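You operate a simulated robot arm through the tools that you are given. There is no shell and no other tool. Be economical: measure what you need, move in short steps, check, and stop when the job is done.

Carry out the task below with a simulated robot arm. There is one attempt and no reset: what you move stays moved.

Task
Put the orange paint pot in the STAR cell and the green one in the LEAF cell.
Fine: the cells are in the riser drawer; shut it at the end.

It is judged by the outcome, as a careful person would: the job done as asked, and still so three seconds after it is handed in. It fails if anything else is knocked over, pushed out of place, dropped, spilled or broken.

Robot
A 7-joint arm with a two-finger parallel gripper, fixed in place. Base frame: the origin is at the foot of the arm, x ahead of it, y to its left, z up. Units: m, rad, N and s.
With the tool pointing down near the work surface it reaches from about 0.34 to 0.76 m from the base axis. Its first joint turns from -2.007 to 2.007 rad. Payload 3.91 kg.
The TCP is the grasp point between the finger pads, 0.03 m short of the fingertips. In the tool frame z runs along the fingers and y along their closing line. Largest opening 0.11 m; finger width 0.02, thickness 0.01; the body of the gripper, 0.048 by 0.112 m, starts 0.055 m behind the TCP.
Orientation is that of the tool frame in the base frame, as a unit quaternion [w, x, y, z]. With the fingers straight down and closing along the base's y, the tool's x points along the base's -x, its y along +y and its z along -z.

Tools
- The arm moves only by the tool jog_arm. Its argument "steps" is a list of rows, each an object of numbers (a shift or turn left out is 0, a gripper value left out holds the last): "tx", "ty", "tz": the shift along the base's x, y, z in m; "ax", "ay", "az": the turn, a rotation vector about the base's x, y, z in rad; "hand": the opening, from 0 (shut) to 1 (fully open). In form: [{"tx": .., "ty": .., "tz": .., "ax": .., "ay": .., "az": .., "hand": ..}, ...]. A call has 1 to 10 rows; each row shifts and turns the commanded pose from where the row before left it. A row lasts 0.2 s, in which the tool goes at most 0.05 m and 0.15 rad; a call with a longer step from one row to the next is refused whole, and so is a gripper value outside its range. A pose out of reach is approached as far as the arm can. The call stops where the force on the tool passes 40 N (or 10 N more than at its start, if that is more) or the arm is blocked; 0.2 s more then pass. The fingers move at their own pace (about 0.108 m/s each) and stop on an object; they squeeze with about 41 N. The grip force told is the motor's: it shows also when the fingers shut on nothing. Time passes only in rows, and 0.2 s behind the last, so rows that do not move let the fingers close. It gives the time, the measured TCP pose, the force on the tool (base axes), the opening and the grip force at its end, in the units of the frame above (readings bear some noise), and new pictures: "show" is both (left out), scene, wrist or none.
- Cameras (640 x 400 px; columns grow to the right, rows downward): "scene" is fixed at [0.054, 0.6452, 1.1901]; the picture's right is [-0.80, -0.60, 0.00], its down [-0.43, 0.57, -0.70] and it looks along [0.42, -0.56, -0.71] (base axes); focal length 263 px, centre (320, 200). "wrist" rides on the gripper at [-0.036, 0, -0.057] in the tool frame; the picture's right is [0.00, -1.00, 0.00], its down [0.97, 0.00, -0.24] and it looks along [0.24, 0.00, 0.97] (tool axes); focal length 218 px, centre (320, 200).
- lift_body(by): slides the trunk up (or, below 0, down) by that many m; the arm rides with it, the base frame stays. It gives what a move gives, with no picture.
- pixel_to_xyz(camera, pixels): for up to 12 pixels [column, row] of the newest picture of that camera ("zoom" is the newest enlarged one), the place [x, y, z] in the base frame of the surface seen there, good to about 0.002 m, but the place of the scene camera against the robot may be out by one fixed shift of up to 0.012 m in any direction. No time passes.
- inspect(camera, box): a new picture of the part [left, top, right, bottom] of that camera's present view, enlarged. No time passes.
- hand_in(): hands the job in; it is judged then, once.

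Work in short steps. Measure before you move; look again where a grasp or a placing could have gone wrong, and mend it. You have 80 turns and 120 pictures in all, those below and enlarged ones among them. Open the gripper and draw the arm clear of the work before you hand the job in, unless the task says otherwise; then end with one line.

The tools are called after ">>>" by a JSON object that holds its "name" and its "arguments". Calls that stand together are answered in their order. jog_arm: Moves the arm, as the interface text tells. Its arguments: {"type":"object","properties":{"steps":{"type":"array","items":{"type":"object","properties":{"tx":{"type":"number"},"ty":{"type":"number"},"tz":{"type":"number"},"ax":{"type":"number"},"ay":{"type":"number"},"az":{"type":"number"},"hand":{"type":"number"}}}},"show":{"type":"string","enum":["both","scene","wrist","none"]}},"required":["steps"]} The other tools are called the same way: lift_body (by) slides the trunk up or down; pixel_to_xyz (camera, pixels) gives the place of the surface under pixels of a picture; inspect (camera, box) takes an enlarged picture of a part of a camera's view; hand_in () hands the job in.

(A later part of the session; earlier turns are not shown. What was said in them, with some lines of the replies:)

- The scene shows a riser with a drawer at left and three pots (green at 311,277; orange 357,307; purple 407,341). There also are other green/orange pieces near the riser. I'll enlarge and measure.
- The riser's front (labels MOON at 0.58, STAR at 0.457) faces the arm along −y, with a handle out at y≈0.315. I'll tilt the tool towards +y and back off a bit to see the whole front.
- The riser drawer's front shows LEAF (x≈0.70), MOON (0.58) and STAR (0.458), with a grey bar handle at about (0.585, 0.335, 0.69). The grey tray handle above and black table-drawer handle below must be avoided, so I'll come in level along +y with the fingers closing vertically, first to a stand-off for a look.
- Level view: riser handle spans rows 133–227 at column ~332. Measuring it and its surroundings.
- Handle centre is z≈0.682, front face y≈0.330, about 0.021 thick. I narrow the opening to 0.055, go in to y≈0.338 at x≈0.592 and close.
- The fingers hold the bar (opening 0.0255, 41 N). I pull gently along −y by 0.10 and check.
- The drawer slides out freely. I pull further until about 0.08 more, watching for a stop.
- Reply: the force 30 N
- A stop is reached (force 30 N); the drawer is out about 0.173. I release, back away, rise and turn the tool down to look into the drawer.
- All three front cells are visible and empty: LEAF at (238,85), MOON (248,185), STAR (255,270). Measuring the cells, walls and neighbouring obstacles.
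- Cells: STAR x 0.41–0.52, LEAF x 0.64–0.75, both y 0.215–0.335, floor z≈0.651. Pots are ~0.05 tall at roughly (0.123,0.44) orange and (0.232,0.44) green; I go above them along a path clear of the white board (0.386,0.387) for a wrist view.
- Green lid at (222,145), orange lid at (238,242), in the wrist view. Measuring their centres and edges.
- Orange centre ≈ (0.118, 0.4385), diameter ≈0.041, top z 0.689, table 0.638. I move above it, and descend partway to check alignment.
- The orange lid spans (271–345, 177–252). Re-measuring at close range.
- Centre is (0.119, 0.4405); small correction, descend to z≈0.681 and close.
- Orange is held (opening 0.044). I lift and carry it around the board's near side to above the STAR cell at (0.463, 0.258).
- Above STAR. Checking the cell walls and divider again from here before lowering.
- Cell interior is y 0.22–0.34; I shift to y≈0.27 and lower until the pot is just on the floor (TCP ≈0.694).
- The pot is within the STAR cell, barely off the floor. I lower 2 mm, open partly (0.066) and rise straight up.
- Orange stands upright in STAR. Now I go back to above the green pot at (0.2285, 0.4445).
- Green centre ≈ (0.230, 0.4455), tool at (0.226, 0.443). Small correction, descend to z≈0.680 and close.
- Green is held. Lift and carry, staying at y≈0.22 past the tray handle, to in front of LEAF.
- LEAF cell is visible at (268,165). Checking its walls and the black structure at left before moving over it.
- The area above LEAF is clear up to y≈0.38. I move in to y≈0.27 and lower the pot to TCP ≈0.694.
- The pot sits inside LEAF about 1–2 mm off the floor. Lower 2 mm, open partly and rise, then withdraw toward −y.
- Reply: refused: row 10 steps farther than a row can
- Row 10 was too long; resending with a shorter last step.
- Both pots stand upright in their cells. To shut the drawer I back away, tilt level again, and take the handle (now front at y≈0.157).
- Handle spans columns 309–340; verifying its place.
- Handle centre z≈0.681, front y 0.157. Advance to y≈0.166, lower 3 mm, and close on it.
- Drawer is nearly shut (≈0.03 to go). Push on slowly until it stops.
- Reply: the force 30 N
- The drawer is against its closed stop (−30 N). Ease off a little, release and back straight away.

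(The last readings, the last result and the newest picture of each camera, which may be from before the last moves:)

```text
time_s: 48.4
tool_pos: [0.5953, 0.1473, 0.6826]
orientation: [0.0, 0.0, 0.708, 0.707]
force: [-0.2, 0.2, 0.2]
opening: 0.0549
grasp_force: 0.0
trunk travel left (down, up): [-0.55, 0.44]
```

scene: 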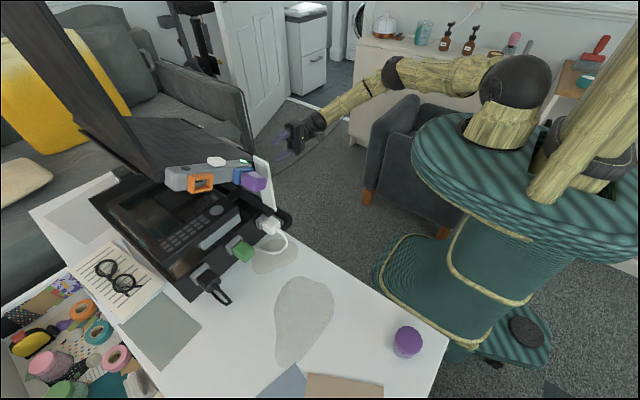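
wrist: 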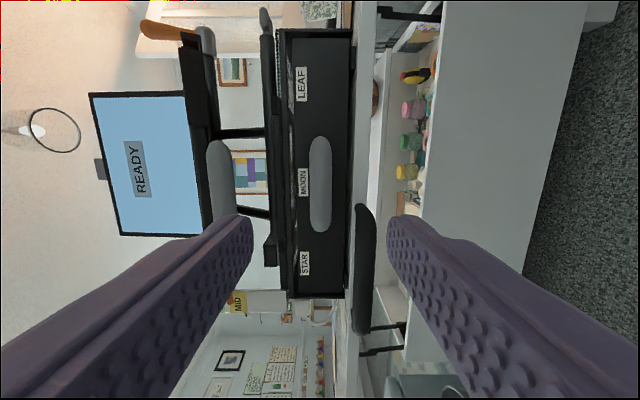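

Verifying the drawer front is back at y≈0.383 and the riser is unmoved.

>>> {"name": "pixel_to_xyz", "arguments": {"camera": "wrist", "pixels": [[301, 83], [304, 262], [303, 180], [320, 185], [362, 270]]}}

>>> {"name": "pixel_to_xyz", "arguments": {"camera": "scene", "pixels": [[242, 248], [205, 275], [200, 184], [408, 334]]}}

>>> {"name": "jog_arm", "arguments": {"steps": [{"ty": -0.04, "hand": 1}, {"ty": -0.04, "tz": 0.03}, {"tz": 0.04}, {"tz": 0.04}, {}, {}], "show": "both"}}

```text
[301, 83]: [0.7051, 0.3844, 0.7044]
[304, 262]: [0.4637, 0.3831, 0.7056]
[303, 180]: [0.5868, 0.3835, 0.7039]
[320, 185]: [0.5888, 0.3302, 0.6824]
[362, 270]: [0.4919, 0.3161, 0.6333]
```

```text
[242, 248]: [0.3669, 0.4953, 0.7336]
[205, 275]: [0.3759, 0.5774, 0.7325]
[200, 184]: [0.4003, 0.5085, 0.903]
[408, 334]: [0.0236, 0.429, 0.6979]
```

```text
time_s: 49.8
tool_pos: [0.5955, 0.0714, 0.7917]
orientation: [-0.001, 0.0, 0.706, 0.708]
force: [0.7, -0.7, 0.1]
opening: 0.1102
grasp_force: 0.2
trunk travel left (down, up): [-0.55, 0.44]
```

scene: 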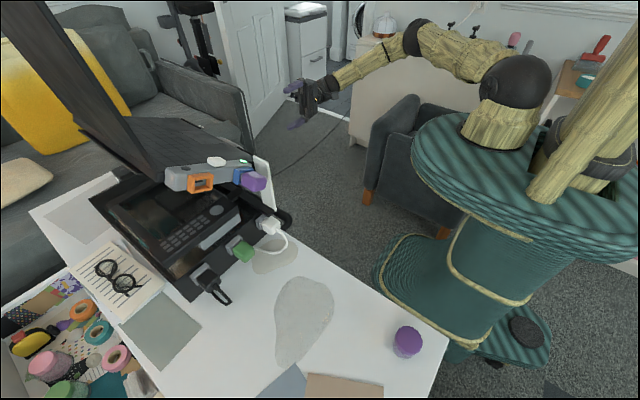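
wrist: 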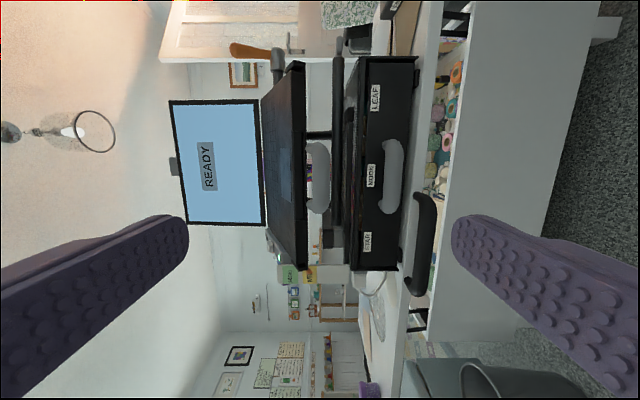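

The drawer front is back at y≈0.383, its closed position, the riser and other items are unmoved, and the arm is clear with the gripper open. Handing in.

>>> {"name": "hand_in", "arguments": {}}

```text
The job is handed in.
```

The orange pot is in the STAR cell, the green pot is in the LEAF cell, and the riser drawer is shut.
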